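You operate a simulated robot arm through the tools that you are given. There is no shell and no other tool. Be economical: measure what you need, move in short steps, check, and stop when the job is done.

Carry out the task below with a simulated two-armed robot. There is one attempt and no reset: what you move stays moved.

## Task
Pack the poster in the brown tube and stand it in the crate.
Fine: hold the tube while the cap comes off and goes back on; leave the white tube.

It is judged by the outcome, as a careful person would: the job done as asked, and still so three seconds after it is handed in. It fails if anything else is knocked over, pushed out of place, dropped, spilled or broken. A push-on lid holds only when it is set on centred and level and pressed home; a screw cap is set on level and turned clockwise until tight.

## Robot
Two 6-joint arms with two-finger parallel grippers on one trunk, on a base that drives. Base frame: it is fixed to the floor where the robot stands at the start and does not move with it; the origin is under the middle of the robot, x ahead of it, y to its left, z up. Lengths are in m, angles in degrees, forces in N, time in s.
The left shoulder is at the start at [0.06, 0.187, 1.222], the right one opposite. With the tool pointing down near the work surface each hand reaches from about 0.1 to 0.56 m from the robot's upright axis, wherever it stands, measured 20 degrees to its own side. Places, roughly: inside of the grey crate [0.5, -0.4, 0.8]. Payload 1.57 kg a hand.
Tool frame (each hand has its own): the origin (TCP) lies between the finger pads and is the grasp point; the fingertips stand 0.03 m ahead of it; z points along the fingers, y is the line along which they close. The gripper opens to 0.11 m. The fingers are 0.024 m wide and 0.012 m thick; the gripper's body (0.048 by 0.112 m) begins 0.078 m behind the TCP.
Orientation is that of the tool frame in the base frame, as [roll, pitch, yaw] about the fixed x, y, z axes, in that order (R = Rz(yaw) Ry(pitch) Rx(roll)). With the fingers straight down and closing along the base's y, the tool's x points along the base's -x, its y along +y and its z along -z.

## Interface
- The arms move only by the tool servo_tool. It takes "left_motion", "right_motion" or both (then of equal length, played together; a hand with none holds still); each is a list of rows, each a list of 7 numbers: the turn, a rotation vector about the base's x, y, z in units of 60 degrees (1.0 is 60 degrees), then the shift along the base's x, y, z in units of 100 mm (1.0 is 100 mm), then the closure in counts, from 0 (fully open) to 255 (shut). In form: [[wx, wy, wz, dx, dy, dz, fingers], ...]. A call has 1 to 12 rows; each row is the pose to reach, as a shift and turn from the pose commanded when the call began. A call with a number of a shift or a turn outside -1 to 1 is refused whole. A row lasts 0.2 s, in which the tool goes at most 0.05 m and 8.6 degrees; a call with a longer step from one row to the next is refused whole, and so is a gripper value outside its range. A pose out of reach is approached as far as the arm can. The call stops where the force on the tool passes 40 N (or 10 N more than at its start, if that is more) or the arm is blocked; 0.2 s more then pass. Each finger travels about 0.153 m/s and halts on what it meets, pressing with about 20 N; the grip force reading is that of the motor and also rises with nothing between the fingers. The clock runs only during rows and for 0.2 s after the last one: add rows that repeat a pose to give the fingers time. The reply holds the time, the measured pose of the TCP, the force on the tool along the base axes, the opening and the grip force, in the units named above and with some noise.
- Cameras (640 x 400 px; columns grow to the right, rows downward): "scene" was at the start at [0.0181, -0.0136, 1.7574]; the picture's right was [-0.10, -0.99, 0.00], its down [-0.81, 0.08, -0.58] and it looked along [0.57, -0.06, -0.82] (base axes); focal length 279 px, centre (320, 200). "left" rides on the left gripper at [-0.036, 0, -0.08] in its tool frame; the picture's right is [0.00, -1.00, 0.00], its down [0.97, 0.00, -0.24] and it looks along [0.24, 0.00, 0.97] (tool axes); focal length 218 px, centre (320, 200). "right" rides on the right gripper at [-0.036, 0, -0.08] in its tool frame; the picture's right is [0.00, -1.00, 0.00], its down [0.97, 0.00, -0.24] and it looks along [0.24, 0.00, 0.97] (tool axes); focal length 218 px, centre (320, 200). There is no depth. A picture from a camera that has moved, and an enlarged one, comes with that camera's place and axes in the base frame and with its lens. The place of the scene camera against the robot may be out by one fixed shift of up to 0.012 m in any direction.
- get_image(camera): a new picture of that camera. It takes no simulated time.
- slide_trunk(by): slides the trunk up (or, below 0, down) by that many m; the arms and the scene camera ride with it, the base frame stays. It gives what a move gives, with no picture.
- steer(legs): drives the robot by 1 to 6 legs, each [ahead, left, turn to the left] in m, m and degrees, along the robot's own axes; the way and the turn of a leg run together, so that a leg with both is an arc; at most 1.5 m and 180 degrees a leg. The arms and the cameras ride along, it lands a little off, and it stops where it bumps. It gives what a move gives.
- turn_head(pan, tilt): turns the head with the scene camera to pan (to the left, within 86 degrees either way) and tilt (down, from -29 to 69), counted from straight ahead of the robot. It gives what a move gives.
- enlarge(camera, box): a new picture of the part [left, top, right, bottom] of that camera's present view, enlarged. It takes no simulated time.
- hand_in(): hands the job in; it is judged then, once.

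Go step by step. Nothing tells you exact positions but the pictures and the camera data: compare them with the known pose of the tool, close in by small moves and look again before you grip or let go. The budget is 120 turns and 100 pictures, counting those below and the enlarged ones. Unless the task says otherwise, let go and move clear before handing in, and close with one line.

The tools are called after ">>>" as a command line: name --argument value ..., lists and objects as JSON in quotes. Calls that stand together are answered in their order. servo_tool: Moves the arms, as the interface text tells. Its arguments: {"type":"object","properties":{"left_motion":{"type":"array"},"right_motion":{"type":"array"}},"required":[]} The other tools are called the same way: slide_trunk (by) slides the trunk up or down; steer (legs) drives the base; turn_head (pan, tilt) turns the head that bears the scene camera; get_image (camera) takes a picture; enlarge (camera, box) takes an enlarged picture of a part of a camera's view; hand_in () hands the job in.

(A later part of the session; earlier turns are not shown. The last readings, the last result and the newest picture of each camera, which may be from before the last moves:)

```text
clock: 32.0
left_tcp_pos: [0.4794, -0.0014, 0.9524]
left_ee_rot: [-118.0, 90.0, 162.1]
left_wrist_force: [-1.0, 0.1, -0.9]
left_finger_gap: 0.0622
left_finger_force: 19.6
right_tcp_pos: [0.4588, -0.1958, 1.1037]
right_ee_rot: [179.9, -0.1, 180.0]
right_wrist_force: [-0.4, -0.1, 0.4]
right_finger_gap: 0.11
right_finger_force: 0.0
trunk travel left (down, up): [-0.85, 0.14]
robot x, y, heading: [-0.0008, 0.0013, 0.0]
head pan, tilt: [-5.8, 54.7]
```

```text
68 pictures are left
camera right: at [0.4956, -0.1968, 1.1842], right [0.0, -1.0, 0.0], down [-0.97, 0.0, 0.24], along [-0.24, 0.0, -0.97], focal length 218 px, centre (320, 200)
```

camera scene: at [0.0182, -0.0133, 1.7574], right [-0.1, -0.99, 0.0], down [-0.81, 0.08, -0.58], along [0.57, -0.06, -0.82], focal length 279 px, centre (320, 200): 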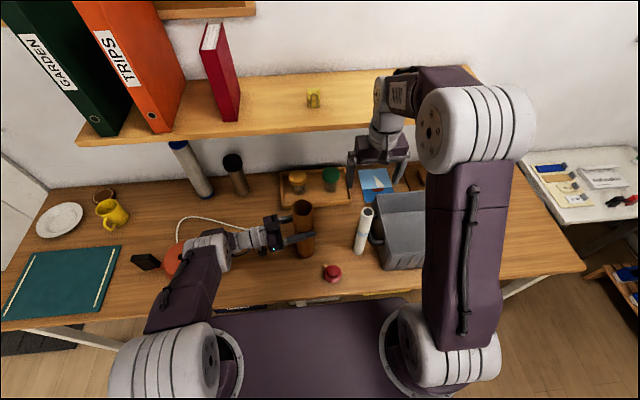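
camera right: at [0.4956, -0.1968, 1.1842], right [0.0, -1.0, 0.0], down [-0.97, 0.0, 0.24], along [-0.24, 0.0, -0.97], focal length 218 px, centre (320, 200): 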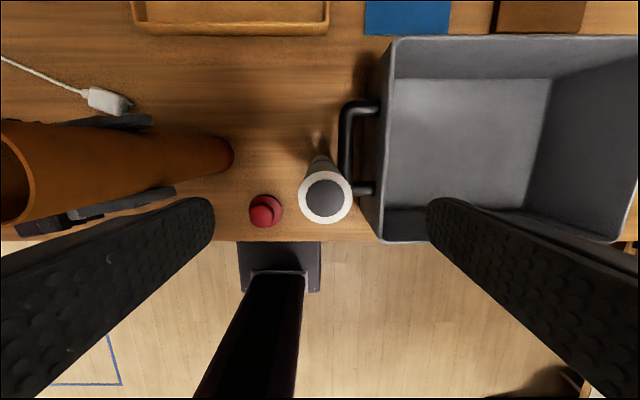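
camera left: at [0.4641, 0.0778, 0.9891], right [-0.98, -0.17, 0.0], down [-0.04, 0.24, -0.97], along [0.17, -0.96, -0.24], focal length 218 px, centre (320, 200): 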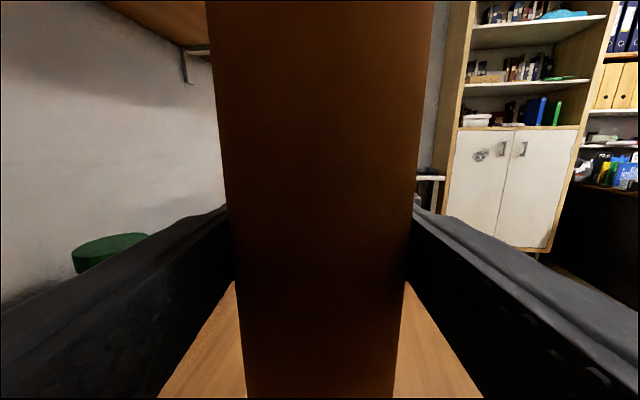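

>>> servo_tool --right_motion '[[0, 0, 0, 0.02, -0.035, -0.25, 0], [0, 0, 0, 0.02, -0.035, -0.54, 0], [0, 0, 0, 0.02, -0.035, -0.54, 60], [0, 0, 0, 0.02, -0.035, -0.54, 120], [0, 0, 0, 0.02, -0.035, -0.54, 170], [0, 0, 0, 0.02, -0.035, -0.54, 255], [0, 0, 0, 0.02, -0.035, -0.54, 255]]'

>>> get_image --camera "right"

```text
clock: 33.6
left_tcp_pos: [0.4791, -0.0011, 0.9526]
left_ee_rot: [87.5, 90.0, 7.5]
left_wrist_force: [1.2, 0.0, -0.8]
left_finger_gap: 0.0619
left_finger_force: 20.0
right_tcp_pos: [0.4613, -0.2009, 1.0492]
right_ee_rot: [179.9, 0.0, -179.9]
right_wrist_force: [-0.1, -0.4, -0.4]
right_finger_gap: 0.0369
right_finger_force: 20.1
trunk travel left (down, up): [-0.85, 0.14]
robot x, y, heading: [0.001, -0.0005, -0.0]
head pan, tilt: [-5.8, 54.7]
```

```text
67 pictures are left
camera right: at [0.4983, -0.2016, 1.1299], right [0.0, -1.0, 0.0], down [-0.97, 0.0, 0.24], along [-0.24, 0.0, -0.97], focal length 218 px, centre (320, 200)
```

right: 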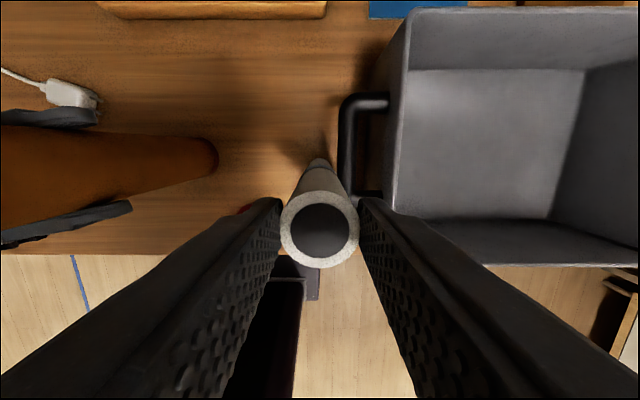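

Gripped with gap 0.037. Lifting the poster straight up.

>>> servo_tool --right_motion '[[0, 0, 0, 0, 0, 0.15, 255], [0, 0, 0, 0, 0, 0.4, 255], [0, 0, 0, 0, 0, 0.7, 255], [0, 0, 0, 0, 0, 1.0, 255], [0, 0, 0, 0, 0, 1.0, 255]]'

>>> get_image --camera "scene"

```text
clock: 34.8
left_tcp_pos: [0.4792, -0.0015, 0.9528]
left_ee_rot: [-79.0, 89.9, -158.9]
left_wrist_force: [-0.6, 0.8, 1.3]
left_finger_gap: 0.0619
left_finger_force: 19.7
right_tcp_pos: [0.4629, -0.2024, 1.1475]
right_ee_rot: [-180.0, 0.0, -180.0]
right_wrist_force: [0.4, 0.4, -0.3]
right_finger_gap: 0.0369
right_finger_force: 20.0
trunk travel left (down, up): [-0.85, 0.14]
robot x, y, heading: [0.0018, 0.0024, -0.0]
head pan, tilt: [-5.8, 54.7]
```

```text
66 pictures are left
camera scene: at [0.0182, -0.0133, 1.7574], right [-0.1, -0.99, 0.0], down [-0.81, 0.08, -0.58], along [0.57, -0.06, -0.82], focal length 279 px, centre (320, 200)
```

scene: 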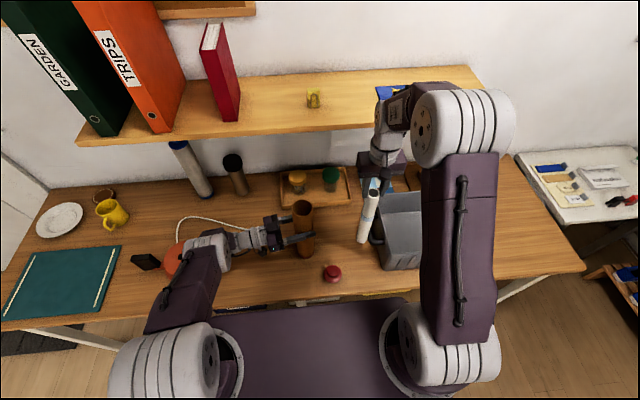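

>>> servo_tool --right_motion '[[0, 0, 0, 0, 0, 0.4, 255], [0, 0, 0, 0, 0, 0.8, 255], [0, 0, 0, 0, 0, 1.0, 255], [0, 0, 0, 0, 0, 1.0, 255]]'

>>> servo_tool --right_motion '[[0, 0, 0, 0, 0, 0.4, 255], [0, 0, 0, 0, 0, 0.8, 255], [0, 0, 0, 0, 0, 1.0, 255], [0, 0, 0, 0, 0, 1.0, 255]]'

>>> servo_tool --right_motion '[[0, 0, 0, 0, 0, 0.2, 255], [0, 0, 0, 0, 0.2, 0.3, 255], [0, 0, 0, 0, 0.6, 0.3, 255], [0, 0, 0, 0, 0.8, 0.3, 255], [0, 0, 0, 0, 0.8, 0.3, 255]]'

>>> get_image --camera "scene"

>>> get_image --camera "right"

```text
clock: 35.8
left_tcp_pos: [0.4799, -0.0013, 0.952]
left_ee_rot: [-87.8, 90.0, -167.8]
left_wrist_force: [-0.2, -0.2, 0.2]
left_finger_gap: 0.0618
left_finger_force: 19.9
right_tcp_pos: [0.4635, -0.2015, 1.2483]
right_ee_rot: [180.0, 0.0, 180.0]
right_wrist_force: [-0.2, 0.5, -0.9]
right_finger_gap: 0.0368
right_finger_force: 20.5
trunk travel left (down, up): [-0.85, 0.14]
robot x, y, heading: [0.0032, 0.0015, 0.2]
head pan, tilt: [-5.8, 54.7]
```

```text
clock: 36.8
left_tcp_pos: [0.479, -0.001, 0.9535]
left_ee_rot: [-90.5, 90.0, -170.5]
left_wrist_force: [0.0, -0.4, 0.0]
left_finger_gap: 0.062
left_finger_force: 20.2
right_tcp_pos: [0.4622, -0.2004, 1.348]
right_ee_rot: [-179.9, 0.1, 180.0]
right_wrist_force: [0.3, 0.0, -0.8]
right_finger_gap: 0.0368
right_finger_force: 19.5
trunk travel left (down, up): [-0.85, 0.14]
robot x, y, heading: [-0.0001, 0.0017, 0.2]
head pan, tilt: [-5.8, 54.7]
```

```text
clock: 38.0
left_tcp_pos: [0.4785, -0.0021, 0.9522]
left_ee_rot: [55.7, 90.0, -24.3]
left_wrist_force: [-0.2, 1.0, 0.9]
left_finger_gap: 0.0619
left_finger_force: 19.7
right_tcp_pos: [0.46, -0.1215, 1.3769]
right_ee_rot: [-180.0, 0.0, -180.0]
right_wrist_force: [-0.6, 0.4, -0.9]
right_finger_gap: 0.037
right_finger_force: 20.4
trunk travel left (down, up): [-0.85, 0.14]
robot x, y, heading: [-0.0025, 0.0016, -0.2]
head pan, tilt: [-5.8, 54.7]
```

```text
65 pictures are left
camera scene: at [0.018, -0.0137, 1.7574], right [-0.1, -0.99, 0.0], down [-0.81, 0.08, -0.58], along [0.57, -0.06, -0.82], focal length 279 px, centre (320, 200)
```

scene: 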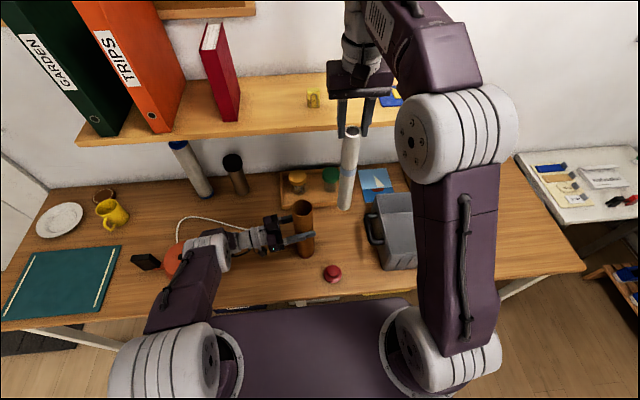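

```text
64 pictures are left
camera right: at [0.497, -0.1219, 1.4567], right [0.0, -1.0, 0.0], down [-0.97, 0.0, 0.24], along [-0.24, 0.0, -0.97], focal length 218 px, centre (320, 200)
```

right: 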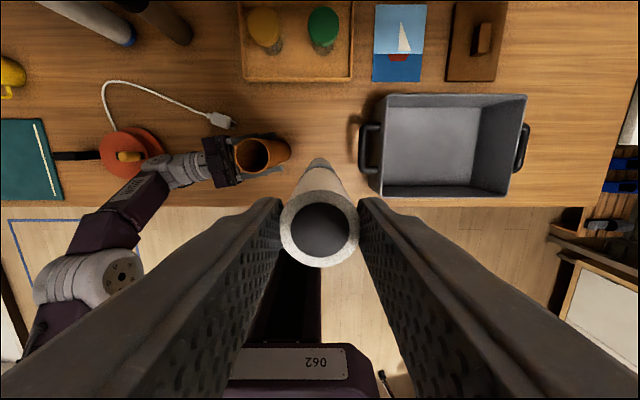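

Poster is hanging vertically. Moving it over the tube mouth at (0.479, -0.001).

>>> servo_tool --right_motion '[[0, 0, 0, 0.05, 0.4, 0, 255], [0, 0, 0, 0.1, 0.7, 0, 255], [0, 0, 0, 0.18, 1.0, 0, 255], [0, 0, 0, 0.18, 1.0, 0, 255]]'

>>> servo_tool --right_motion '[[0, 0, 0, 0, 0.1, 0, 255], [0, 0, 0, 0, 0.2, 0, 255], [0, 0, 0, 0, 0.2, 0, 255]]'

>>> get_image --camera "right"

>>> enlarge --camera "scene" --box '[220, 100, 420, 250]'

>>> get_image --camera "left"

```text
clock: 39.0
left_tcp_pos: [0.4792, -0.0018, 0.9537]
left_ee_rot: [155.6, 89.9, 75.8]
left_wrist_force: [0.6, 1.7, -0.1]
left_finger_gap: 0.0621
left_finger_force: 20.2
right_tcp_pos: [0.4791, -0.0208, 1.376]
right_ee_rot: [180.0, 0.0, -179.9]
right_wrist_force: [0.2, -0.1, -0.7]
right_finger_gap: 0.037
right_finger_force: 20.5
trunk travel left (down, up): [-0.85, 0.14]
robot x, y, heading: [0.0016, -0.0024, -0.3]
head pan, tilt: [-5.8, 54.7]
```

```text
clock: 39.8
left_tcp_pos: [0.4784, -0.0012, 0.9538]
left_ee_rot: [86.5, 89.9, 6.6]
left_wrist_force: [-1.6, -0.1, 1.3]
left_finger_gap: 0.0621
left_finger_force: 20.2
right_tcp_pos: [0.4745, -0.0032, 1.3755]
right_ee_rot: [-180.0, 0.0, 180.0]
right_wrist_force: [-0.1, 0.5, -0.4]
right_finger_gap: 0.0368
right_finger_force: 20.3
right hand out of reach, approached as far as the arm can: row 1, 2, 3
trunk travel left (down, up): [-0.85, 0.14]
robot x, y, heading: [0.0023, 0.001, 0.1]
head pan, tilt: [-5.8, 54.7]
```

```text
63 pictures are left
camera right: at [0.5098, -0.003, 1.4549], right [0.0, -1.0, 0.0], down [-0.97, 0.0, 0.24], along [-0.24, 0.0, -0.97], focal length 218 px, centre (320, 200)
```

right: 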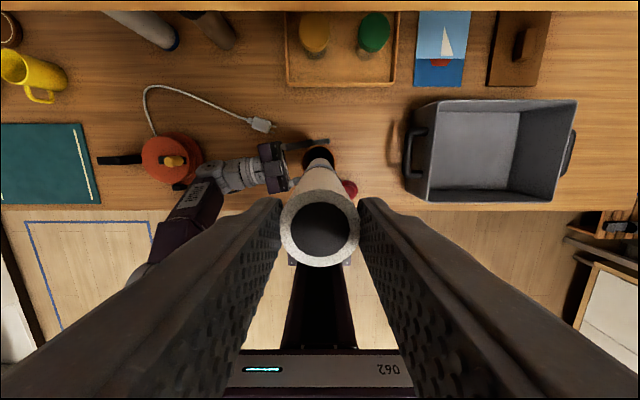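

```text
2.67 times, centred on (320, 175) of scene
camera zoom: at [0.0182, -0.0135, 1.7574], right [-0.1, -0.99, 0.0], down [-0.81, 0.08, -0.58], along [0.57, -0.06, -0.82], focal length 744 px, centre (320, 267)
```

zoom: 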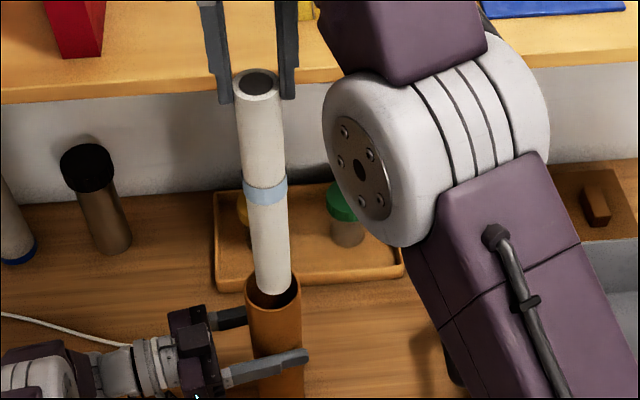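

```text
61 pictures are left
camera left: at [0.4642, 0.0778, 0.9891], right [-0.98, -0.17, 0.0], down [-0.04, 0.24, -0.97], along [0.17, -0.96, -0.24], focal length 218 px, centre (320, 200)
```

left: 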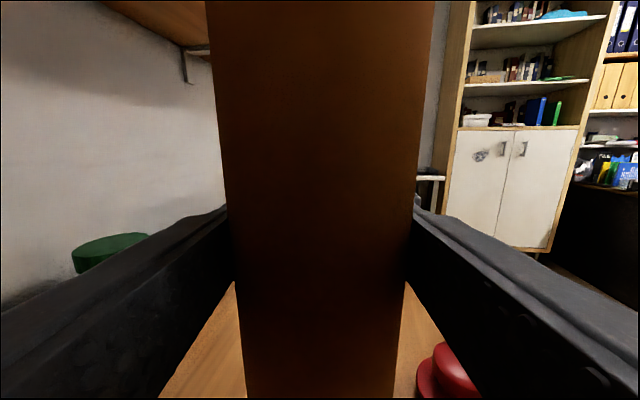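

Nearly over the mouth; the arm is just at its reach limit. I'll ease down 2 cm with an xy correction.

>>> servo_tool --right_motion '[[0, 0, 0, 0.02, 0.01, -0.08, 255], [0, 0, 0, 0.045, 0.02, -0.16, 255], [0, 0, 0, 0.045, 0.02, -0.16, 255]]'

>>> enlarge --camera "scene" --box '[260, 170, 360, 245]'

>>> enlarge --camera "right" --box '[260, 120, 380, 195]'

```text
clock: 40.6
left_tcp_pos: [0.4786, -0.001, 0.9526]
left_ee_rot: [84.2, 90.0, 4.2]
left_wrist_force: [-1.4, 1.0, 0.8]
left_finger_gap: 0.0617
left_finger_force: 19.9
right_tcp_pos: [0.4782, -0.0017, 1.3603]
right_ee_rot: [179.9, 0.0, -180.0]
right_wrist_force: [-0.4, 1.1, -0.3]
right_finger_gap: 0.0369
right_finger_force: 20.1
trunk travel left (down, up): [-0.85, 0.14]
robot x, y, heading: [-0.004, -0.0006, 0.0]
head pan, tilt: [-5.8, 54.7]
```

```text
5.33 times, centred on (310, 208) of scene
camera zoom: at [0.0181, -0.0134, 1.7574], right [-0.1, -0.99, 0.0], down [-0.81, 0.08, -0.58], along [0.57, -0.06, -0.82], focal length 1488 px, centre (373, 160)
```

zoom: 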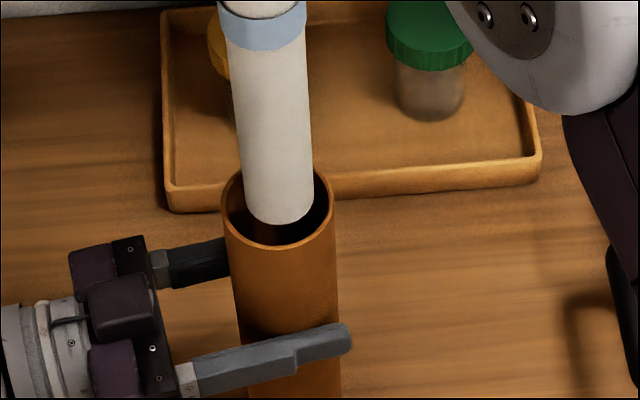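

```text
5.33 times, centred on (320, 158) of right
camera zoom: at [0.5142, -0.002, 1.4397], right [0.0, -1.0, 0.0], down [-0.97, 0.0, 0.24], along [-0.24, 0.0, -0.97], focal length 1164 px, centre (320, 427)
```

zoom: 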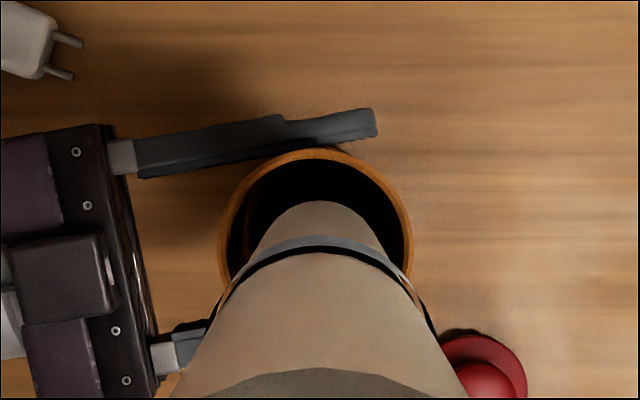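

The poster's lower end is centred in the mouth. Lowering it in.

>>> servo_tool --right_motion '[[0, 0, 0, 0, 0, -0.15, 255], [0, 0, 0, 0, 0, -0.3, 255], [0, 0, 0, 0, 0, -0.45, 255], [0, 0, 0, 0, 0, -0.6, 255], [0, 0, 0, 0, 0, -0.8, 255], [0, 0, 0, 0, 0, -1.0, 255], [0, 0, 0, 0, 0, -1.0, 255]]'

>>> get_image --camera "scene"

```text
clock: 42.2
left_tcp_pos: [0.4794, -0.0014, 0.953]
left_ee_rot: [-94.1, 90.0, -174.0]
left_wrist_force: [0.1, 0.7, -0.8]
left_finger_gap: 0.0621
left_finger_force: 20.5
right_tcp_pos: [0.4781, -0.003, 1.2589]
right_ee_rot: [-179.9, 0.0, -180.0]
right_wrist_force: [0.4, 0.3, 0.4]
right_finger_gap: 0.0368
right_finger_force: 20.0
trunk travel left (down, up): [-0.85, 0.14]
robot x, y, heading: [-0.0027, 0.0015, -0.1]
head pan, tilt: [-5.8, 54.7]
```

```text
58 pictures are left
camera scene: at [0.0182, -0.0135, 1.7574], right [-0.1, -0.99, 0.0], down [-0.81, 0.08, -0.58], along [0.57, -0.06, -0.82], focal length 279 px, centre (320, 200)
```

scene: 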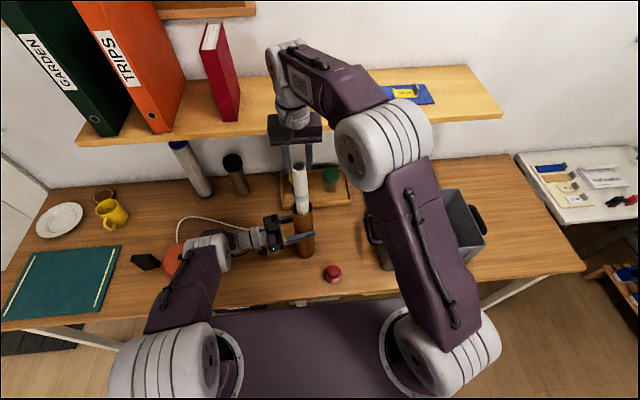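

>>> servo_tool --right_motion '[[0, 0, 0, 0, 0, -0.2, 255], [0, 0, 0, 0, 0, -0.4, 255], [0, 0, 0, 0, 0, -0.6, 255], [0, 0, 0, 0, 0, -0.8, 255], [0, 0, 0, 0, 0, -1.0, 255], [0, 0, 0, 0, 0, -1.0, 255]]'

>>> servo_tool --right_motion '[[0, 0, 0, 0, 0, -0.2, 255], [0, 0, 0, 0, 0, -0.4, 255], [0, 0, 0, 0, 0, -0.6, 255], [0, 0, 0, 0, 0, -0.66, 255], [0, 0, 0, 0, 0, -0.66, 255]]'

>>> get_image --camera "right"

>>> enlarge --camera "scene" --box '[250, 150, 370, 240]'

```text
clock: 43.6
left_tcp_pos: [0.4771, -0.0025, 0.9527]
left_ee_rot: [-97.5, 90.0, -177.5]
left_wrist_force: [0.5, 0.6, -0.1]
left_finger_gap: 0.0617
left_finger_force: 19.9
right_tcp_pos: [0.4782, -0.0031, 1.1613]
right_ee_rot: [-180.0, 0.0, -179.9]
right_wrist_force: [0.1, -0.7, -0.8]
right_finger_gap: 0.0368
right_finger_force: 20.0
trunk travel left (down, up): [-0.85, 0.14]
robot x, y, heading: [-0.0015, 0.0017, 0.1]
head pan, tilt: [-5.8, 54.7]
```

```text
clock: 44.8
left_tcp_pos: [0.4794, -0.0003, 0.9532]
left_ee_rot: [93.4, 90.0, 13.4]
left_wrist_force: [0.4, 0.2, 0.0]
left_finger_gap: 0.0618
left_finger_force: 20.2
right_tcp_pos: [0.4792, -0.003, 1.0938]
right_ee_rot: [180.0, 0.0, 179.9]
right_wrist_force: [0.1, 0.1, -0.8]
right_finger_gap: 0.037
right_finger_force: 20.1
trunk travel left (down, up): [-0.85, 0.14]
robot x, y, heading: [-0.0018, -0.0019, 0.1]
head pan, tilt: [-5.8, 54.7]
```

```text
57 pictures are left
camera right: at [0.5155, -0.0028, 1.1741], right [0.0, -1.0, 0.0], down [-0.97, 0.0, 0.24], along [-0.24, 0.0, -0.97], focal length 218 px, centre (320, 200)
```

right: 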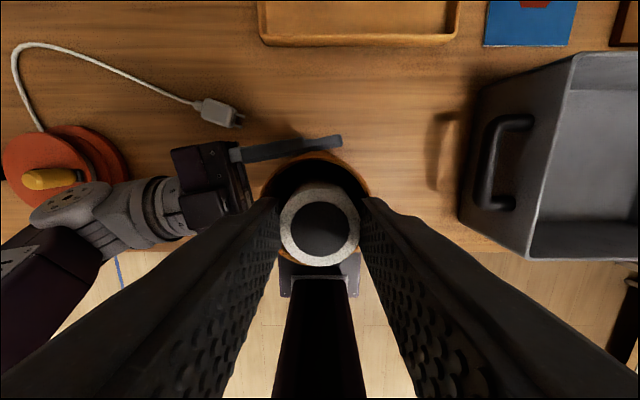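

```text
4.44 times, centred on (310, 195) of scene
camera zoom: at [0.0182, -0.0135, 1.7574], right [-0.1, -0.99, 0.0], down [-0.81, 0.08, -0.58], along [0.57, -0.06, -0.82], focal length 1240 px, centre (364, 222)
```

zoom: 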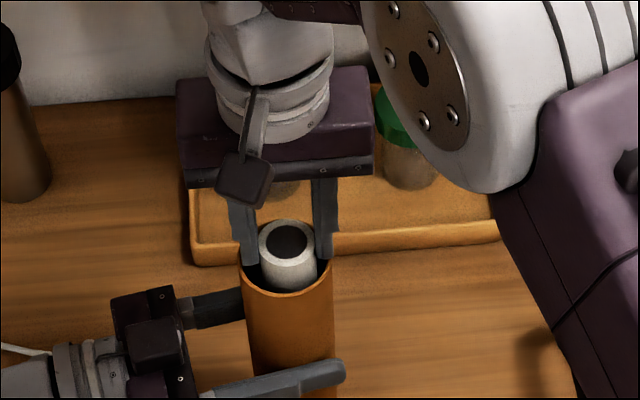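

The fingertips sit just above the rim. I'll open so the poster slides the last few centimetres into the tube.

>>> servo_tool --right_motion '[[0, 0, 0, 0, 0, 0, 150], [0, 0, 0, 0, 0, 0, 130], [0, 0, 0, 0, 0, 0, 110], [0, 0, 0, 0, 0, 0, 110]]'

>>> servo_tool --right_motion '[[0, 0, 0, 0, 0, 0.3, 110], [0, 0, 0, 0, 0, 0.7, 110], [0, 0, 0, 0, 0, 1.0, 110], [0, 0, 0, 0, 0, 1.0, 60]]'

>>> enlarge --camera "right" --box '[240, 100, 400, 200]'

>>> enlarge --camera "scene" --box '[250, 150, 370, 240]'

```text
clock: 45.8
left_tcp_pos: [0.48, -0.0008, 0.9528]
left_ee_rot: [92.9, 90.0, 12.9]
left_wrist_force: [1.0, -0.5, -0.1]
left_finger_gap: 0.0617
left_finger_force: 19.9
right_tcp_pos: [0.4787, -0.0026, 1.0945]
right_ee_rot: [-180.0, 0.0, -180.0]
right_wrist_force: [0.1, 0.3, -0.6]
right_finger_gap: 0.0628
right_finger_force: 0.1
trunk travel left (down, up): [-0.85, 0.14]
robot x, y, heading: [0.0019, 0.0016, 0.0]
head pan, tilt: [-5.8, 54.7]
```

```text
clock: 46.8
left_tcp_pos: [0.4788, -0.0014, 0.9532]
left_ee_rot: [-78.0, 90.0, -158.0]
left_wrist_force: [-0.5, -0.5, 0.8]
left_finger_gap: 0.0617
left_finger_force: 19.4
right_tcp_pos: [0.4781, -0.003, 1.1958]
right_ee_rot: [-180.0, 0.0, 180.0]
right_wrist_force: [0.5, -0.3, -0.4]
right_finger_gap: 0.084
right_finger_force: 0.1
trunk travel left (down, up): [-0.85, 0.14]
robot x, y, heading: [0.0027, -0.0008, -0.3]
head pan, tilt: [-5.8, 54.7]
```

```text
4.00 times, centred on (320, 150) of right
camera zoom: at [0.5149, -0.003, 1.2746], right [0.0, -1.0, 0.0], down [-0.97, 0.0, 0.24], along [-0.24, 0.0, -0.97], focal length 873 px, centre (320, 400)
```

zoom: 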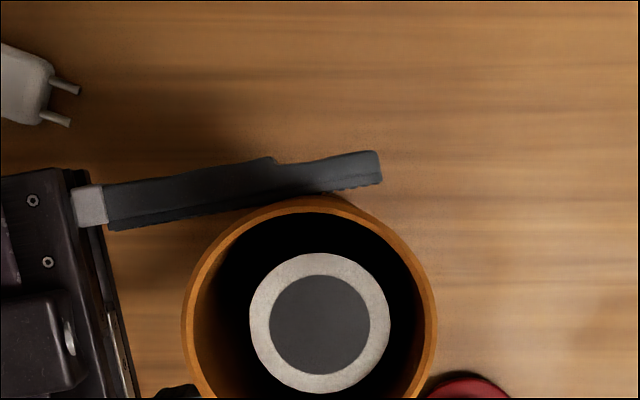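

```text
4.44 times, centred on (310, 195) of scene
camera zoom: at [0.0183, -0.0133, 1.7574], right [-0.1, -0.99, 0.0], down [-0.81, 0.08, -0.58], along [0.57, -0.06, -0.82], focal length 1240 px, centre (364, 222)
```

zoom: 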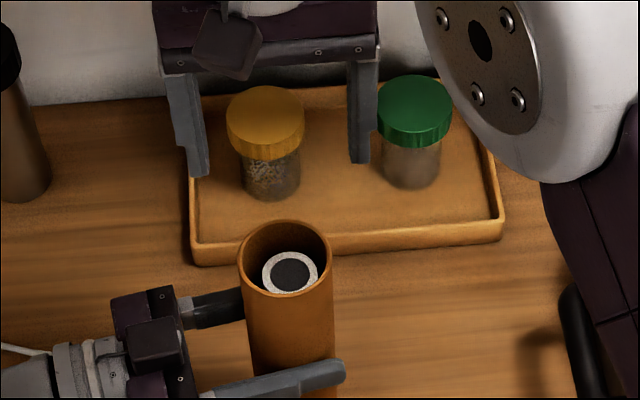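

The poster is fully inside, about 2 cm below the rim. Now back to the cap with the right hand.

>>> servo_tool --right_motion '[[0, 0, 0, -0.3, -0.25, 0, 85], [0, 0, 0, -0.6, -0.5, 0, 85], [0, 0, 0, -0.85, -0.75, 0, 85], [0, 0, 0, -1.0, -0.87, 0, 85], [0, 0, 0, -1.0, -0.87, -0.4, 85], [0, 0, 0, -1.0, -0.87, -0.8, 85], [0, 0, 0, -1.0, -0.87, -0.8, 85]]'

>>> servo_tool --right_motion '[[0, 0, 0, -0.08, 0, -0.4, 85], [0, 0, 0, -0.08, 0, -0.8, 85], [0, 0, 0, -0.08, 0, -1.0, 85], [0, 0, 0, -0.08, 0, -1.0, 85]]'

>>> servo_tool --right_motion '[[0, 0, 0, 0, 0, -0.4, 85], [0, 0, 0, 0, 0, -0.8, 85], [0, 0, 0, 0, 0, -1.0, 85], [0, 0, 0, 0, 0, -1.0, 85]]'

>>> get_image --camera "right"

```text
clock: 48.4
left_tcp_pos: [0.4791, -0.0012, 0.9528]
left_ee_rot: [16.9, 89.9, -63.0]
left_wrist_force: [0.4, -0.1, 0.4]
left_finger_gap: 0.0619
left_finger_force: 19.5
right_tcp_pos: [0.3781, -0.0904, 1.1128]
right_ee_rot: [-179.9, 0.0, -179.9]
right_wrist_force: [-0.1, 0.1, -0.1]
right_finger_gap: 0.0731
right_finger_force: 0.1
trunk travel left (down, up): [-0.85, 0.14]
robot x, y, heading: [0.003, 0.0024, 0.3]
head pan, tilt: [-5.8, 54.7]
```

```text
clock: 49.4
left_tcp_pos: [0.4796, -0.0023, 0.9526]
left_ee_rot: [-98.4, 90.0, -178.4]
left_wrist_force: [-0.5, 0.6, 0.1]
left_finger_gap: 0.0616
left_finger_force: 19.7
right_tcp_pos: [0.3708, -0.0886, 1.0127]
right_ee_rot: [-180.0, 0.0, 180.0]
right_wrist_force: [-0.1, 0.4, 0.0]
right_finger_gap: 0.0734
right_finger_force: 0.1
trunk travel left (down, up): [-0.85, 0.14]
robot x, y, heading: [-0.001, -0.001, 0.1]
head pan, tilt: [-5.8, 54.7]
```

```text
clock: 50.4
left_tcp_pos: [0.479, -0.0012, 0.9532]
left_ee_rot: [88.8, 89.9, 8.8]
left_wrist_force: [-1.3, 0.1, -0.3]
left_finger_gap: 0.0617
left_finger_force: 19.7
right_tcp_pos: [0.3709, -0.0876, 0.9144]
right_ee_rot: [180.0, 0.1, 180.0]
right_wrist_force: [0.5, 0.1, -0.3]
right_finger_gap: 0.0733
right_finger_force: 0.0
trunk travel left (down, up): [-0.85, 0.14]
robot x, y, heading: [-0.0012, -0.0011, -0.0]
head pan, tilt: [-5.8, 54.7]
```

```text
53 pictures are left
camera right: at [0.4079, -0.0884, 0.9943], right [0.0, -1.0, 0.0], down [-0.97, 0.0, 0.24], along [-0.24, 0.0, -0.97], focal length 218 px, centre (320, 200)
```

right: 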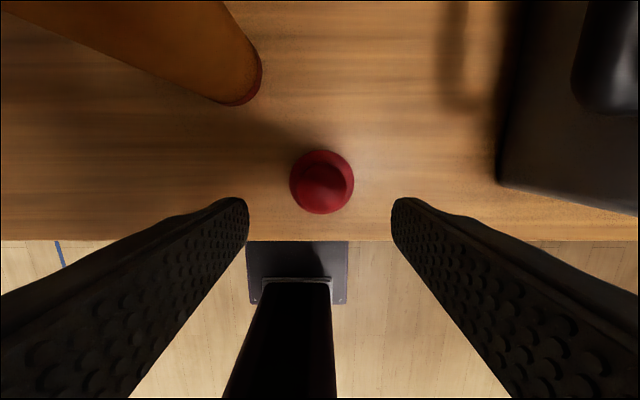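

>>> servo_tool --right_motion '[[0, 0, 0, 0, -0.015, -0.4, 85], [0, 0, 0, 0, -0.015, -0.8, 85], [0, 0, 0, 0, -0.015, -0.93, 85], [0, 0, 0, 0, -0.015, -1.0, 85], [0, 0, 0, 0, -0.015, -1.0, 85]]'

>>> servo_tool --right_motion '[[0, 0, 0, 0, 0, -0.02, 110], [0, 0, 0, 0, 0, -0.02, 150], [0, 0, 0, 0, 0, -0.02, 255], [0, 0, 0, 0, 0, -0.02, 255]]'

>>> get_image --camera "right"

```text
clock: 51.6
left_tcp_pos: [0.4788, -0.0009, 0.9526]
left_ee_rot: [-87.7, 89.9, -167.4]
left_wrist_force: [-1.2, 0.8, 0.6]
left_finger_gap: 0.0616
left_finger_force: 20.0
right_tcp_pos: [0.3706, -0.092, 0.8163]
right_ee_rot: [-179.9, 0.1, 179.9]
right_wrist_force: [0.2, 0.2, -0.2]
right_finger_gap: 0.073
right_finger_force: 0.0
trunk travel left (down, up): [-0.85, 0.14]
robot x, y, heading: [0.0029, 0.0005, 0.2]
head pan, tilt: [-5.8, 54.7]
```

```text
clock: 52.6
left_tcp_pos: [0.4778, -0.0011, 0.9531]
left_ee_rot: [-78.5, 89.9, -158.6]
left_wrist_force: [0.4, 0.3, 0.2]
left_finger_gap: 0.0617
left_finger_force: 20.2
right_tcp_pos: [0.3709, -0.0911, 0.8134]
right_ee_rot: [179.9, 0.0, -180.0]
right_wrist_force: [-0.1, 1.5, 0.6]
right_finger_gap: 0.0429
right_finger_force: 19.9
trunk travel left (down, up): [-0.85, 0.14]
robot x, y, heading: [0.0011, 0.0002, 0.0]
head pan, tilt: [-5.8, 54.7]
```

```text
52 pictures are left
camera right: at [0.407, -0.0918, 0.8929], right [0.0, -1.0, 0.0], down [-0.97, 0.0, 0.24], along [-0.24, 0.0, -0.97], focal length 218 px, centre (320, 200)
```

right: 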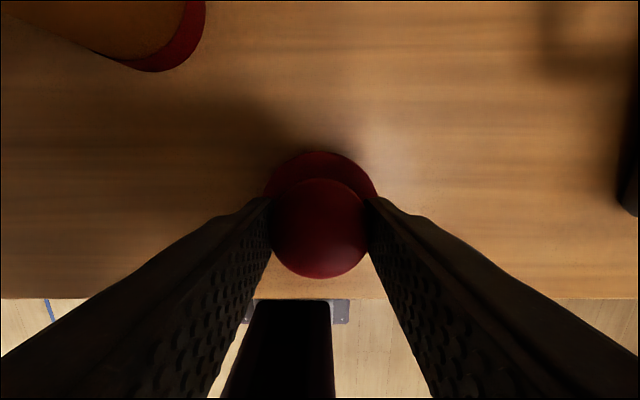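

Cap re-gripped the same way. Lifting and bringing it back over the tube.

>>> servo_tool --right_motion '[[0, 0, 0, 0, 0, 0.2, 255], [0, 0, 0, 0, 0, 0.6, 255], [0, 0, 0, 0, 0, 1.0, 255], [0, 0, 0, 0, 0, 1.0, 255]]'

>>> servo_tool --right_motion '[[0, 0, 0, 0, 0, 0.4, 255], [0, 0, 0, 0, 0, 0.8, 255], [0, 0, 0, 0, 0, 1.0, 255], [0, 0, 0, 0, 0, 1.0, 255]]'

>>> servo_tool --right_motion '[[0, 0, 0, 0, 0, 0.4, 255], [0, 0, 0, 0, 0, 0.8, 255], [0, 0, 0, 0, 0, 1.0, 255], [0, 0, 0, 0, 0, 1.0, 255]]'

>>> servo_tool --right_motion '[[0, 0, 0, 0.04, 0, 0.35, 255], [0, 0, 0, 0.3, 0.25, 0.6, 255], [0, 0, 0, 0.6, 0.5, 0.6, 255], [0, 0, 0, 0.9, 0.75, 0.6, 255], [0, 0, 0, 1.0, 0.89, 0.6, 255], [0, 0, 0, 1.0, 0.89, 0.6, 255]]'

>>> servo_tool --right_motion '[[0, 0, 0, 0.09, 0, 0, 255], [0, 0, 0, 0.09, 0, 0, 255]]'

>>> get_image --camera "right"

>>> enlarge --camera "scene" --box '[250, 150, 370, 240]'

```text
clock: 53.6
left_tcp_pos: [0.4801, -0.0012, 0.9524]
left_ee_rot: [-65.3, 89.9, -145.2]
left_wrist_force: [-1.0, 0.4, 1.1]
left_finger_gap: 0.0618
left_finger_force: 20.2
right_tcp_pos: [0.3703, -0.0922, 0.9137]
right_ee_rot: [-180.0, 0.0, 179.9]
right_wrist_force: [-0.7, 0.0, 0.3]
right_finger_gap: 0.0428
right_finger_force: 20.1
trunk travel left (down, up): [-0.85, 0.14]
robot x, y, heading: [0.0015, 0.0042, -0.2]
head pan, tilt: [-5.8, 54.7]
```

```text
clock: 54.6
left_tcp_pos: [0.4784, -0.0018, 0.9528]
left_ee_rot: [108.2, 89.9, 28.2]
left_wrist_force: [-0.7, 0.8, -0.8]
left_finger_gap: 0.0619
left_finger_force: 20.2
right_tcp_pos: [0.3693, -0.0911, 1.0122]
right_ee_rot: [-180.0, 0.0, -180.0]
right_wrist_force: [-0.6, -0.1, -0.5]
right_finger_gap: 0.0425
right_finger_force: 19.7
trunk travel left (down, up): [-0.85, 0.14]
robot x, y, heading: [0.0012, 0.0012, 0.1]
head pan, tilt: [-5.8, 54.7]
```

```text
clock: 55.6
left_tcp_pos: [0.4784, -0.001, 0.9526]
left_ee_rot: [-74.1, 89.9, -154.2]
left_wrist_force: [-0.5, 0.5, 0.7]
left_finger_gap: 0.0615
left_finger_force: 20.3
right_tcp_pos: [0.371, -0.09, 1.1096]
right_ee_rot: [180.0, 0.0, 180.0]
right_wrist_force: [0.5, 0.6, -0.3]
right_finger_gap: 0.0425
right_finger_force: 19.9
trunk travel left (down, up): [-0.85, 0.14]
robot x, y, heading: [0.0003, -0.0029, 0.2]
head pan, tilt: [-5.8, 54.7]
```

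```text
clock: 57.0
left_tcp_pos: [0.4794, -0.0014, 0.9525]
left_ee_rot: [-162.6, 90.0, 117.4]
left_wrist_force: [-1.2, -0.4, 0.4]
left_finger_gap: 0.0613
left_finger_force: 20.5
right_tcp_pos: [0.4709, -0.0007, 1.174]
right_ee_rot: [179.9, 0.0, 179.9]
right_wrist_force: [0.4, -0.1, -0.2]
right_finger_gap: 0.0426
right_finger_force: 20.1
trunk travel left (down, up): [-0.85, 0.14]
robot x, y, heading: [0.002, 0.0005, -0.2]
head pan, tilt: [-5.8, 54.7]
```

```text
clock: 57.6
left_tcp_pos: [0.4788, -0.0019, 0.9522]
left_ee_rot: [34.9, 90.0, -45.1]
left_wrist_force: [-0.2, 0.8, 0.7]
left_finger_gap: 0.0615
left_finger_force: 20.2
right_tcp_pos: [0.4808, -0.0001, 1.1736]
right_ee_rot: [180.0, 0.0, 179.9]
right_wrist_force: [-1.2, 1.1, -0.7]
right_finger_gap: 0.0427
right_finger_force: 19.8
trunk travel left (down, up): [-0.85, 0.14]
robot x, y, heading: [-0.0013, -0.0017, 0.0]
head pan, tilt: [-5.8, 54.7]
```

```text
51 pictures are left
camera right: at [0.5169, -0.0015, 1.2526], right [0.0, -1.0, 0.0], down [-0.97, 0.0, 0.24], along [-0.24, 0.0, -0.97], focal length 218 px, centre (320, 200)
```

right: 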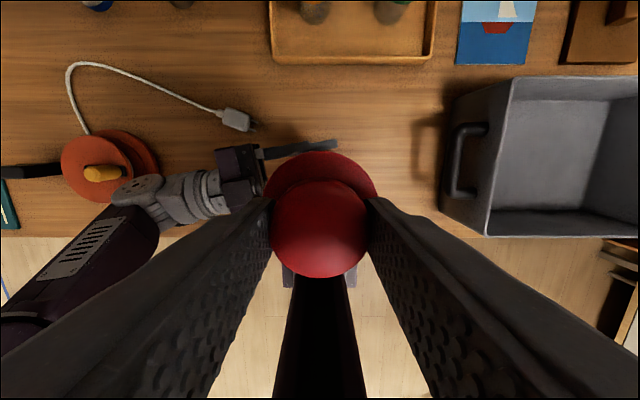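

```text
4.44 times, centred on (310, 195) of scene
camera zoom: at [0.0178, -0.0136, 1.7574], right [-0.1, -0.99, 0.0], down [-0.81, 0.08, -0.58], along [0.57, -0.06, -0.82], focal length 1240 px, centre (364, 222)
```

zoom: 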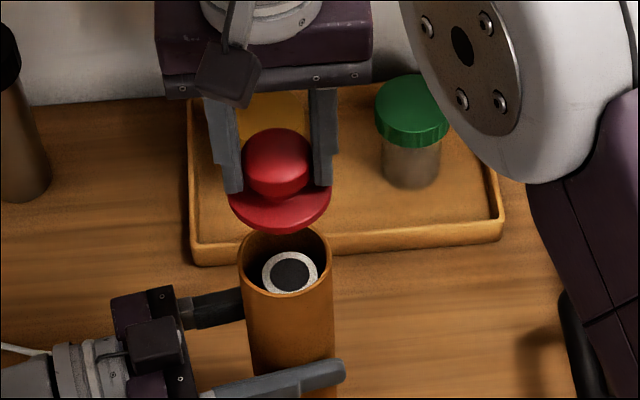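

Aligned. Descending to just above the rim for a check.

>>> servo_tool --right_motion '[[0, 0, 0, -0.005, -0.005, -0.2, 255], [0, 0, 0, -0.005, -0.005, -0.4, 255], [0, 0, 0, -0.005, -0.005, -0.55, 255], [0, 0, 0, -0.005, -0.005, -0.55, 255]]'

>>> enlarge --camera "scene" --box '[270, 180, 350, 230]'

>>> enlarge --camera "right" --box '[240, 130, 400, 230]'

```text
clock: 58.6
left_tcp_pos: [0.4789, -0.0022, 0.9522]
left_ee_rot: [80.6, 89.9, 0.7]
left_wrist_force: [0.1, 1.1, 0.3]
left_finger_gap: 0.061
left_finger_force: 19.8
right_tcp_pos: [0.4793, -0.0026, 1.1177]
right_ee_rot: [180.0, 0.0, -180.0]
right_wrist_force: [-0.2, 0.3, -0.3]
right_finger_gap: 0.0426
right_finger_force: 19.8
trunk travel left (down, up): [-0.85, 0.14]
robot x, y, heading: [-0.0019, 0.0012, -0.3]
head pan, tilt: [-5.8, 54.7]
```

```text
8.00 times, centred on (310, 205) of scene
camera zoom: at [0.018, -0.0135, 1.7574], right [-0.1, -0.99, 0.0], down [-0.81, 0.08, -0.58], along [0.57, -0.06, -0.82], focal length 2233 px, centre (400, 160)
```

zoom: 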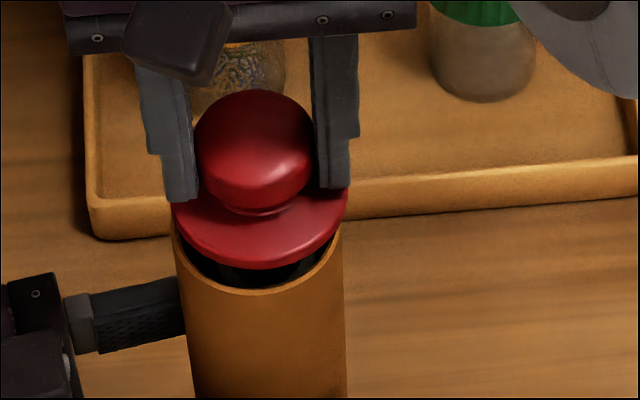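

```text
4.00 times, centred on (320, 180) of right
camera zoom: at [0.5162, -0.0026, 1.197], right [0.0, -1.0, 0.0], down [-0.97, 0.0, 0.24], along [-0.24, 0.0, -0.97], focal length 873 px, centre (320, 280)
```

zoom: 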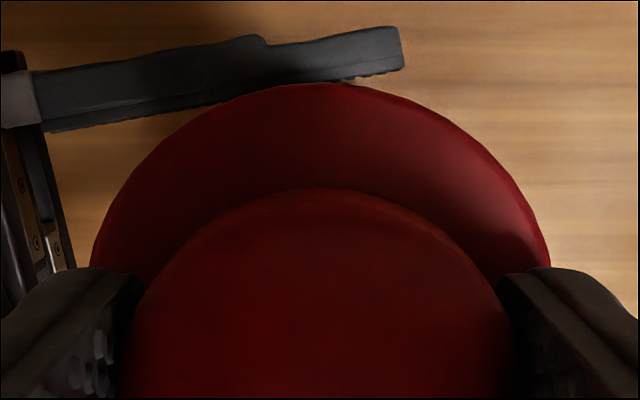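

Lateral alignment is within a millimetre. Pressing the cap home slowly.

>>> servo_tool --right_motion '[[0, 0, 0, 0, 0, -0.05, 255], [0, 0, 0, 0, 0, -0.1, 255], [0, 0, 0, 0, 0, -0.14, 255], [0, 0, 0, 0, 0, -0.17, 255], [0, 0, 0, 0, 0, -0.19, 255]]'

>>> enlarge --camera "scene" --box '[270, 180, 350, 230]'

```text
clock: 59.4
left_tcp_pos: [0.4791, -0.0006, 0.9539]
left_ee_rot: [-163.7, 89.9, 116.5]
left_wrist_force: [1.1, 0.0, 0.7]
left_finger_gap: 0.0612
left_finger_force: 20.4
right_tcp_pos: [0.4784, -0.0019, 1.1092]
right_ee_rot: [179.9, 0.4, 180.0]
right_wrist_force: [-3.0, -0.4, 10.8]
right_finger_gap: 0.0428
right_finger_force: 20.3
trunk travel left (down, up): [-0.85, 0.14]
robot x, y, heading: [0.0005, -0.0018, -0.2]
head pan, tilt: [-5.8, 54.7]
stopped in row 3 (right hand): the force on the tool passed its limit (the readings are from after the stop); the commanded pose is now the measured one
```

```text
8.00 times, centred on (310, 205) of scene
camera zoom: at [0.0159, -0.0135, 1.7574], right [-0.1, -0.99, 0.0], down [-0.81, 0.08, -0.58], along [0.58, -0.06, -0.82], focal length 2233 px, centre (400, 160)
```

zoom: 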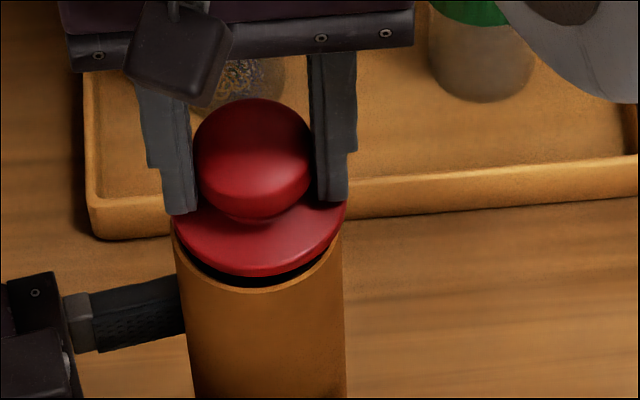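

The cap's skirt caught on the rim. I'll lift a few millimetres and average the pose readings to re-centre.

>>> servo_tool --right_motion '[[0, 0, 0, 0, 0, 0.06, 255], [0, 0, 0, 0, 0, 0.06, 255]]'

>>> servo_tool --right_motion '[[0, 0, 0, 0, 0, 0, 255]]'

>>> servo_tool --right_motion '[[0, 0, 0, 0, 0, 0, 255]]'

>>> servo_tool --right_motion '[[0, 0, 0, 0, 0, 0, 255]]'

>>> enlarge --camera "scene" --box '[270, 180, 350, 230]'

>>> get_image --camera "right"

```text
clock: 60.0
left_tcp_pos: [0.4789, -0.0019, 0.9532]
left_ee_rot: [-179.7, 89.9, 100.4]
left_wrist_force: [-2.3, 1.3, 9.6]
left_finger_gap: 0.0612
left_finger_force: 20.1
right_tcp_pos: [0.4778, -0.001, 1.1133]
right_ee_rot: [179.9, 0.3, -179.9]
right_wrist_force: [-1.1, 0.6, -0.8]
right_finger_gap: 0.0425
right_finger_force: 19.7
trunk travel left (down, up): [-0.85, 0.14]
robot x, y, heading: [-0.0027, -0.0025, -0.1]
head pan, tilt: [-5.8, 54.7]
```

```text
clock: 60.4
left_tcp_pos: [0.4797, -0.0013, 0.9527]
left_ee_rot: [173.9, 89.9, 94.1]
left_wrist_force: [-2.3, -0.8, 10.8]
left_finger_gap: 0.0615
left_finger_force: 19.6
right_tcp_pos: [0.479, -0.0025, 1.1138]
right_ee_rot: [179.9, 0.3, 180.0]
right_wrist_force: [-0.3, 0.4, -0.3]
right_finger_gap: 0.0429
right_finger_force: 19.9
trunk travel left (down, up): [-0.85, 0.14]
robot x, y, heading: [-0.0022, -0.0018, -0.1]
head pan, tilt: [-5.8, 54.7]
```

```text
clock: 60.8
left_tcp_pos: [0.4794, -0.0015, 0.9523]
left_ee_rot: [171.9, 89.9, 92.2]
left_wrist_force: [-2.0, 0.7, 11.2]
left_finger_gap: 0.0612
left_finger_force: 20.0
right_tcp_pos: [0.4791, -0.0011, 1.1121]
right_ee_rot: [179.9, 0.3, 180.0]
right_wrist_force: [-1.0, -0.3, -0.6]
right_finger_gap: 0.0423
right_finger_force: 20.1
trunk travel left (down, up): [-0.85, 0.14]
robot x, y, heading: [0.0015, 0.0031, -0.0]
head pan, tilt: [-5.8, 54.7]
```

```text
clock: 61.2
left_tcp_pos: [0.4782, -0.0002, 0.9536]
left_ee_rot: [172.0, 89.8, 92.2]
left_wrist_force: [-1.2, 0.5, 11.8]
left_finger_gap: 0.0612
left_finger_force: 20.2
right_tcp_pos: [0.4798, -0.0017, 1.1139]
right_ee_rot: [179.9, 0.3, -180.0]
right_wrist_force: [0.5, 0.5, -0.2]
right_finger_gap: 0.0428
right_finger_force: 20.3
trunk travel left (down, up): [-0.85, 0.14]
robot x, y, heading: [0.0007, -0.0019, 0.0]
head pan, tilt: [-5.8, 54.7]
```

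```text
8.00 times, centred on (310, 205) of scene
camera zoom: at [0.0159, -0.0134, 1.7574], right [-0.1, -0.99, 0.0], down [-0.81, 0.08, -0.58], along [0.58, -0.06, -0.82], focal length 2233 px, centre (400, 160)
```

zoom: 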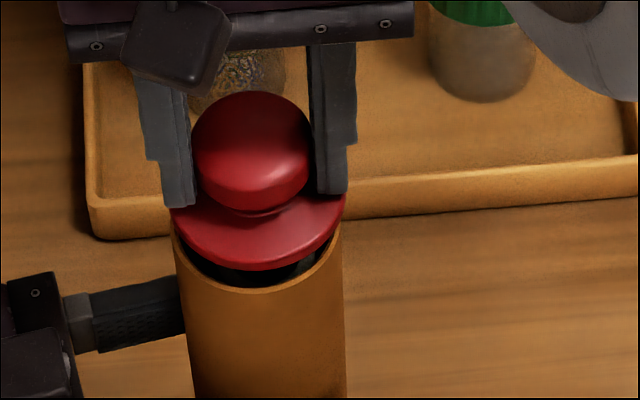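

```text
45 pictures are left
camera right: at [0.515, -0.0019, 1.1937], right [0.0, -1.0, 0.0], down [-0.97, 0.0, 0.23], along [-0.23, 0.0, -0.97], focal length 218 px, centre (320, 200)
```

right: 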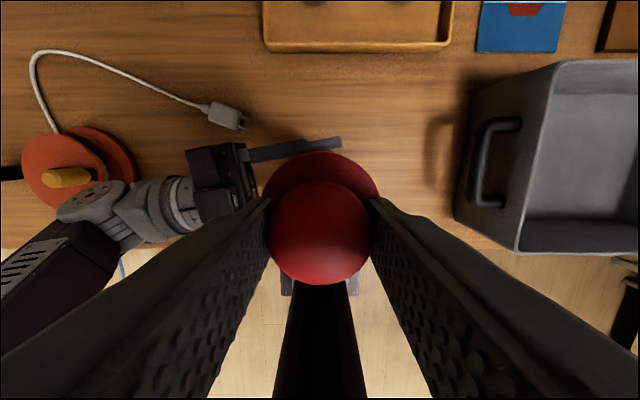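

>>> enlarge --camera "scene" --box '[286, 198, 318, 218]'

```text
16.00 times, centred on (302, 208) of scene
camera zoom: at [0.0159, -0.0134, 1.7574], right [-0.1, -0.99, 0.0], down [-0.81, 0.08, -0.58], along [0.58, -0.06, -0.82], focal length 4465 px, centre (608, 72)
```

zoom: 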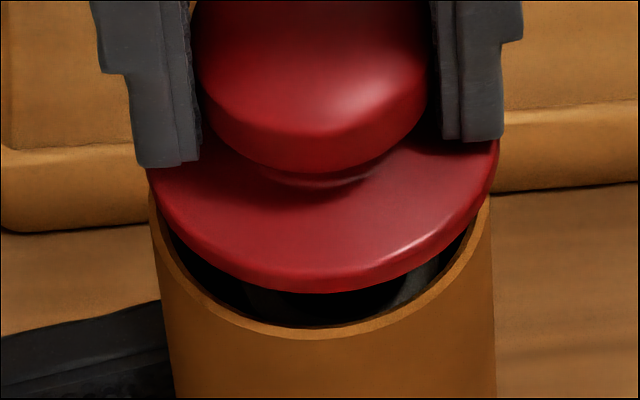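

The cap slid up a little in the grip and looks about 1 mm off toward -y and slightly +x. I'll correct that, level the tool, and try gently.

>>> servo_tool --right_motion '[[0, 0.005, 0, -0.004, 0.01, 0, 255], [0, 0.005, 0, -0.004, 0.01, 0, 255], [0, 0.005, 0, -0.004, 0.01, -0.02, 255], [0, 0.005, 0, -0.004, 0.01, -0.04, 255], [0, 0.005, 0, -0.004, 0.01, -0.055, 255], [0, 0.005, 0, -0.004, 0.01, -0.07, 255]]'

>>> enlarge --camera "scene" --box '[286, 198, 318, 218]'

```text
clock: 62.6
left_tcp_pos: [0.4781, -0.0014, 0.9531]
left_ee_rot: [176.2, 89.8, 96.5]
left_wrist_force: [7.3, -0.9, 5.9]
left_finger_gap: 0.061
left_finger_force: 19.9
right_tcp_pos: [0.4801, -0.0013, 1.1093]
right_ee_rot: [179.8, 0.1, -180.0]
right_wrist_force: [-3.8, 0.4, 14.9]
right_finger_gap: 0.0425
right_finger_force: 20.7
trunk travel left (down, up): [-0.85, 0.14]
robot x, y, heading: [-0.0027, 0.0003, -0.1]
head pan, tilt: [-5.8, 54.7]
```

```text
16.00 times, centred on (302, 208) of scene
camera zoom: at [0.0152, -0.0138, 1.7576], right [-0.1, -0.99, 0.0], down [-0.81, 0.08, -0.58], along [0.58, -0.06, -0.82], focal length 4465 px, centre (608, 72)
```

zoom: 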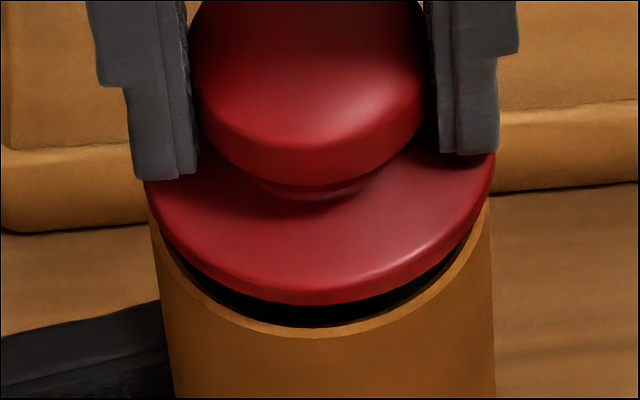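

Reaction forces say the cap is catching on the far (+x) side. I'll slide it gently toward -x under light load.

>>> servo_tool --right_motion '[[0, 0, 0, -0.004, 0.002, 0, 255], [0, 0, 0, -0.008, 0.004, 0, 255], [0, 0, 0, -0.012, 0.004, 0, 255], [0, 0, 0, -0.012, 0.004, 0, 255]]'

>>> servo_tool --right_motion '[[0, 0, 0, -0.004, 0, 0, 255], [0, 0, 0, -0.008, 0, 0, 255], [0, 0, 0, -0.012, 0, 0, 255], [0, 0, 0, -0.012, 0, 0, 255]]'

>>> enlarge --camera "scene" --box '[286, 198, 318, 218]'

```text
clock: 63.6
left_tcp_pos: [0.4781, -0.001, 0.9527]
left_ee_rot: [165.9, 89.8, 86.2]
left_wrist_force: [2.6, 5.7, 1.3]
left_finger_gap: 0.0613
left_finger_force: 20.1
right_tcp_pos: [0.4786, 0.0002, 1.1076]
right_ee_rot: [179.8, 0.3, 179.9]
right_wrist_force: [2.9, -2.9, 23.1]
right_finger_gap: 0.0423
right_finger_force: 19.9
trunk travel left (down, up): [-0.85, 0.14]
robot x, y, heading: [-0.0024, 0.0016, -0.1]
head pan, tilt: [-5.8, 54.7]
```

```text
clock: 64.6
left_tcp_pos: [0.4792, -0.0021, 0.9512]
left_ee_rot: [-163.3, 89.8, 117.0]
left_wrist_force: [-2.0, 1.5, 6.8]
left_finger_gap: 0.0612
left_finger_force: 20.5
right_tcp_pos: [0.4768, -0.001, 1.1056]
right_ee_rot: [179.9, -0.1, 179.9]
right_wrist_force: [0.2, 0.6, 0.1]
right_finger_gap: 0.0427
right_finger_force: 20.2
trunk travel left (down, up): [-0.85, 0.14]
robot x, y, heading: [-0.0017, 0.0003, 0.2]
head pan, tilt: [-5.8, 54.7]
```

```text
16.00 times, centred on (302, 208) of scene
camera zoom: at [0.0169, -0.0136, 1.7573], right [-0.1, -0.99, 0.0], down [-0.81, 0.08, -0.58], along [0.57, -0.06, -0.82], focal length 4465 px, centre (608, 72)
```

zoom: 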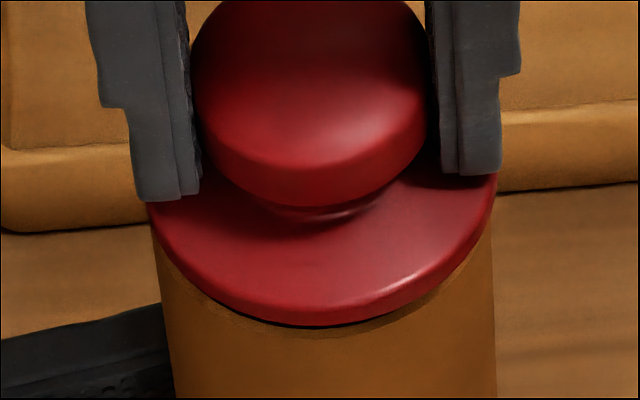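

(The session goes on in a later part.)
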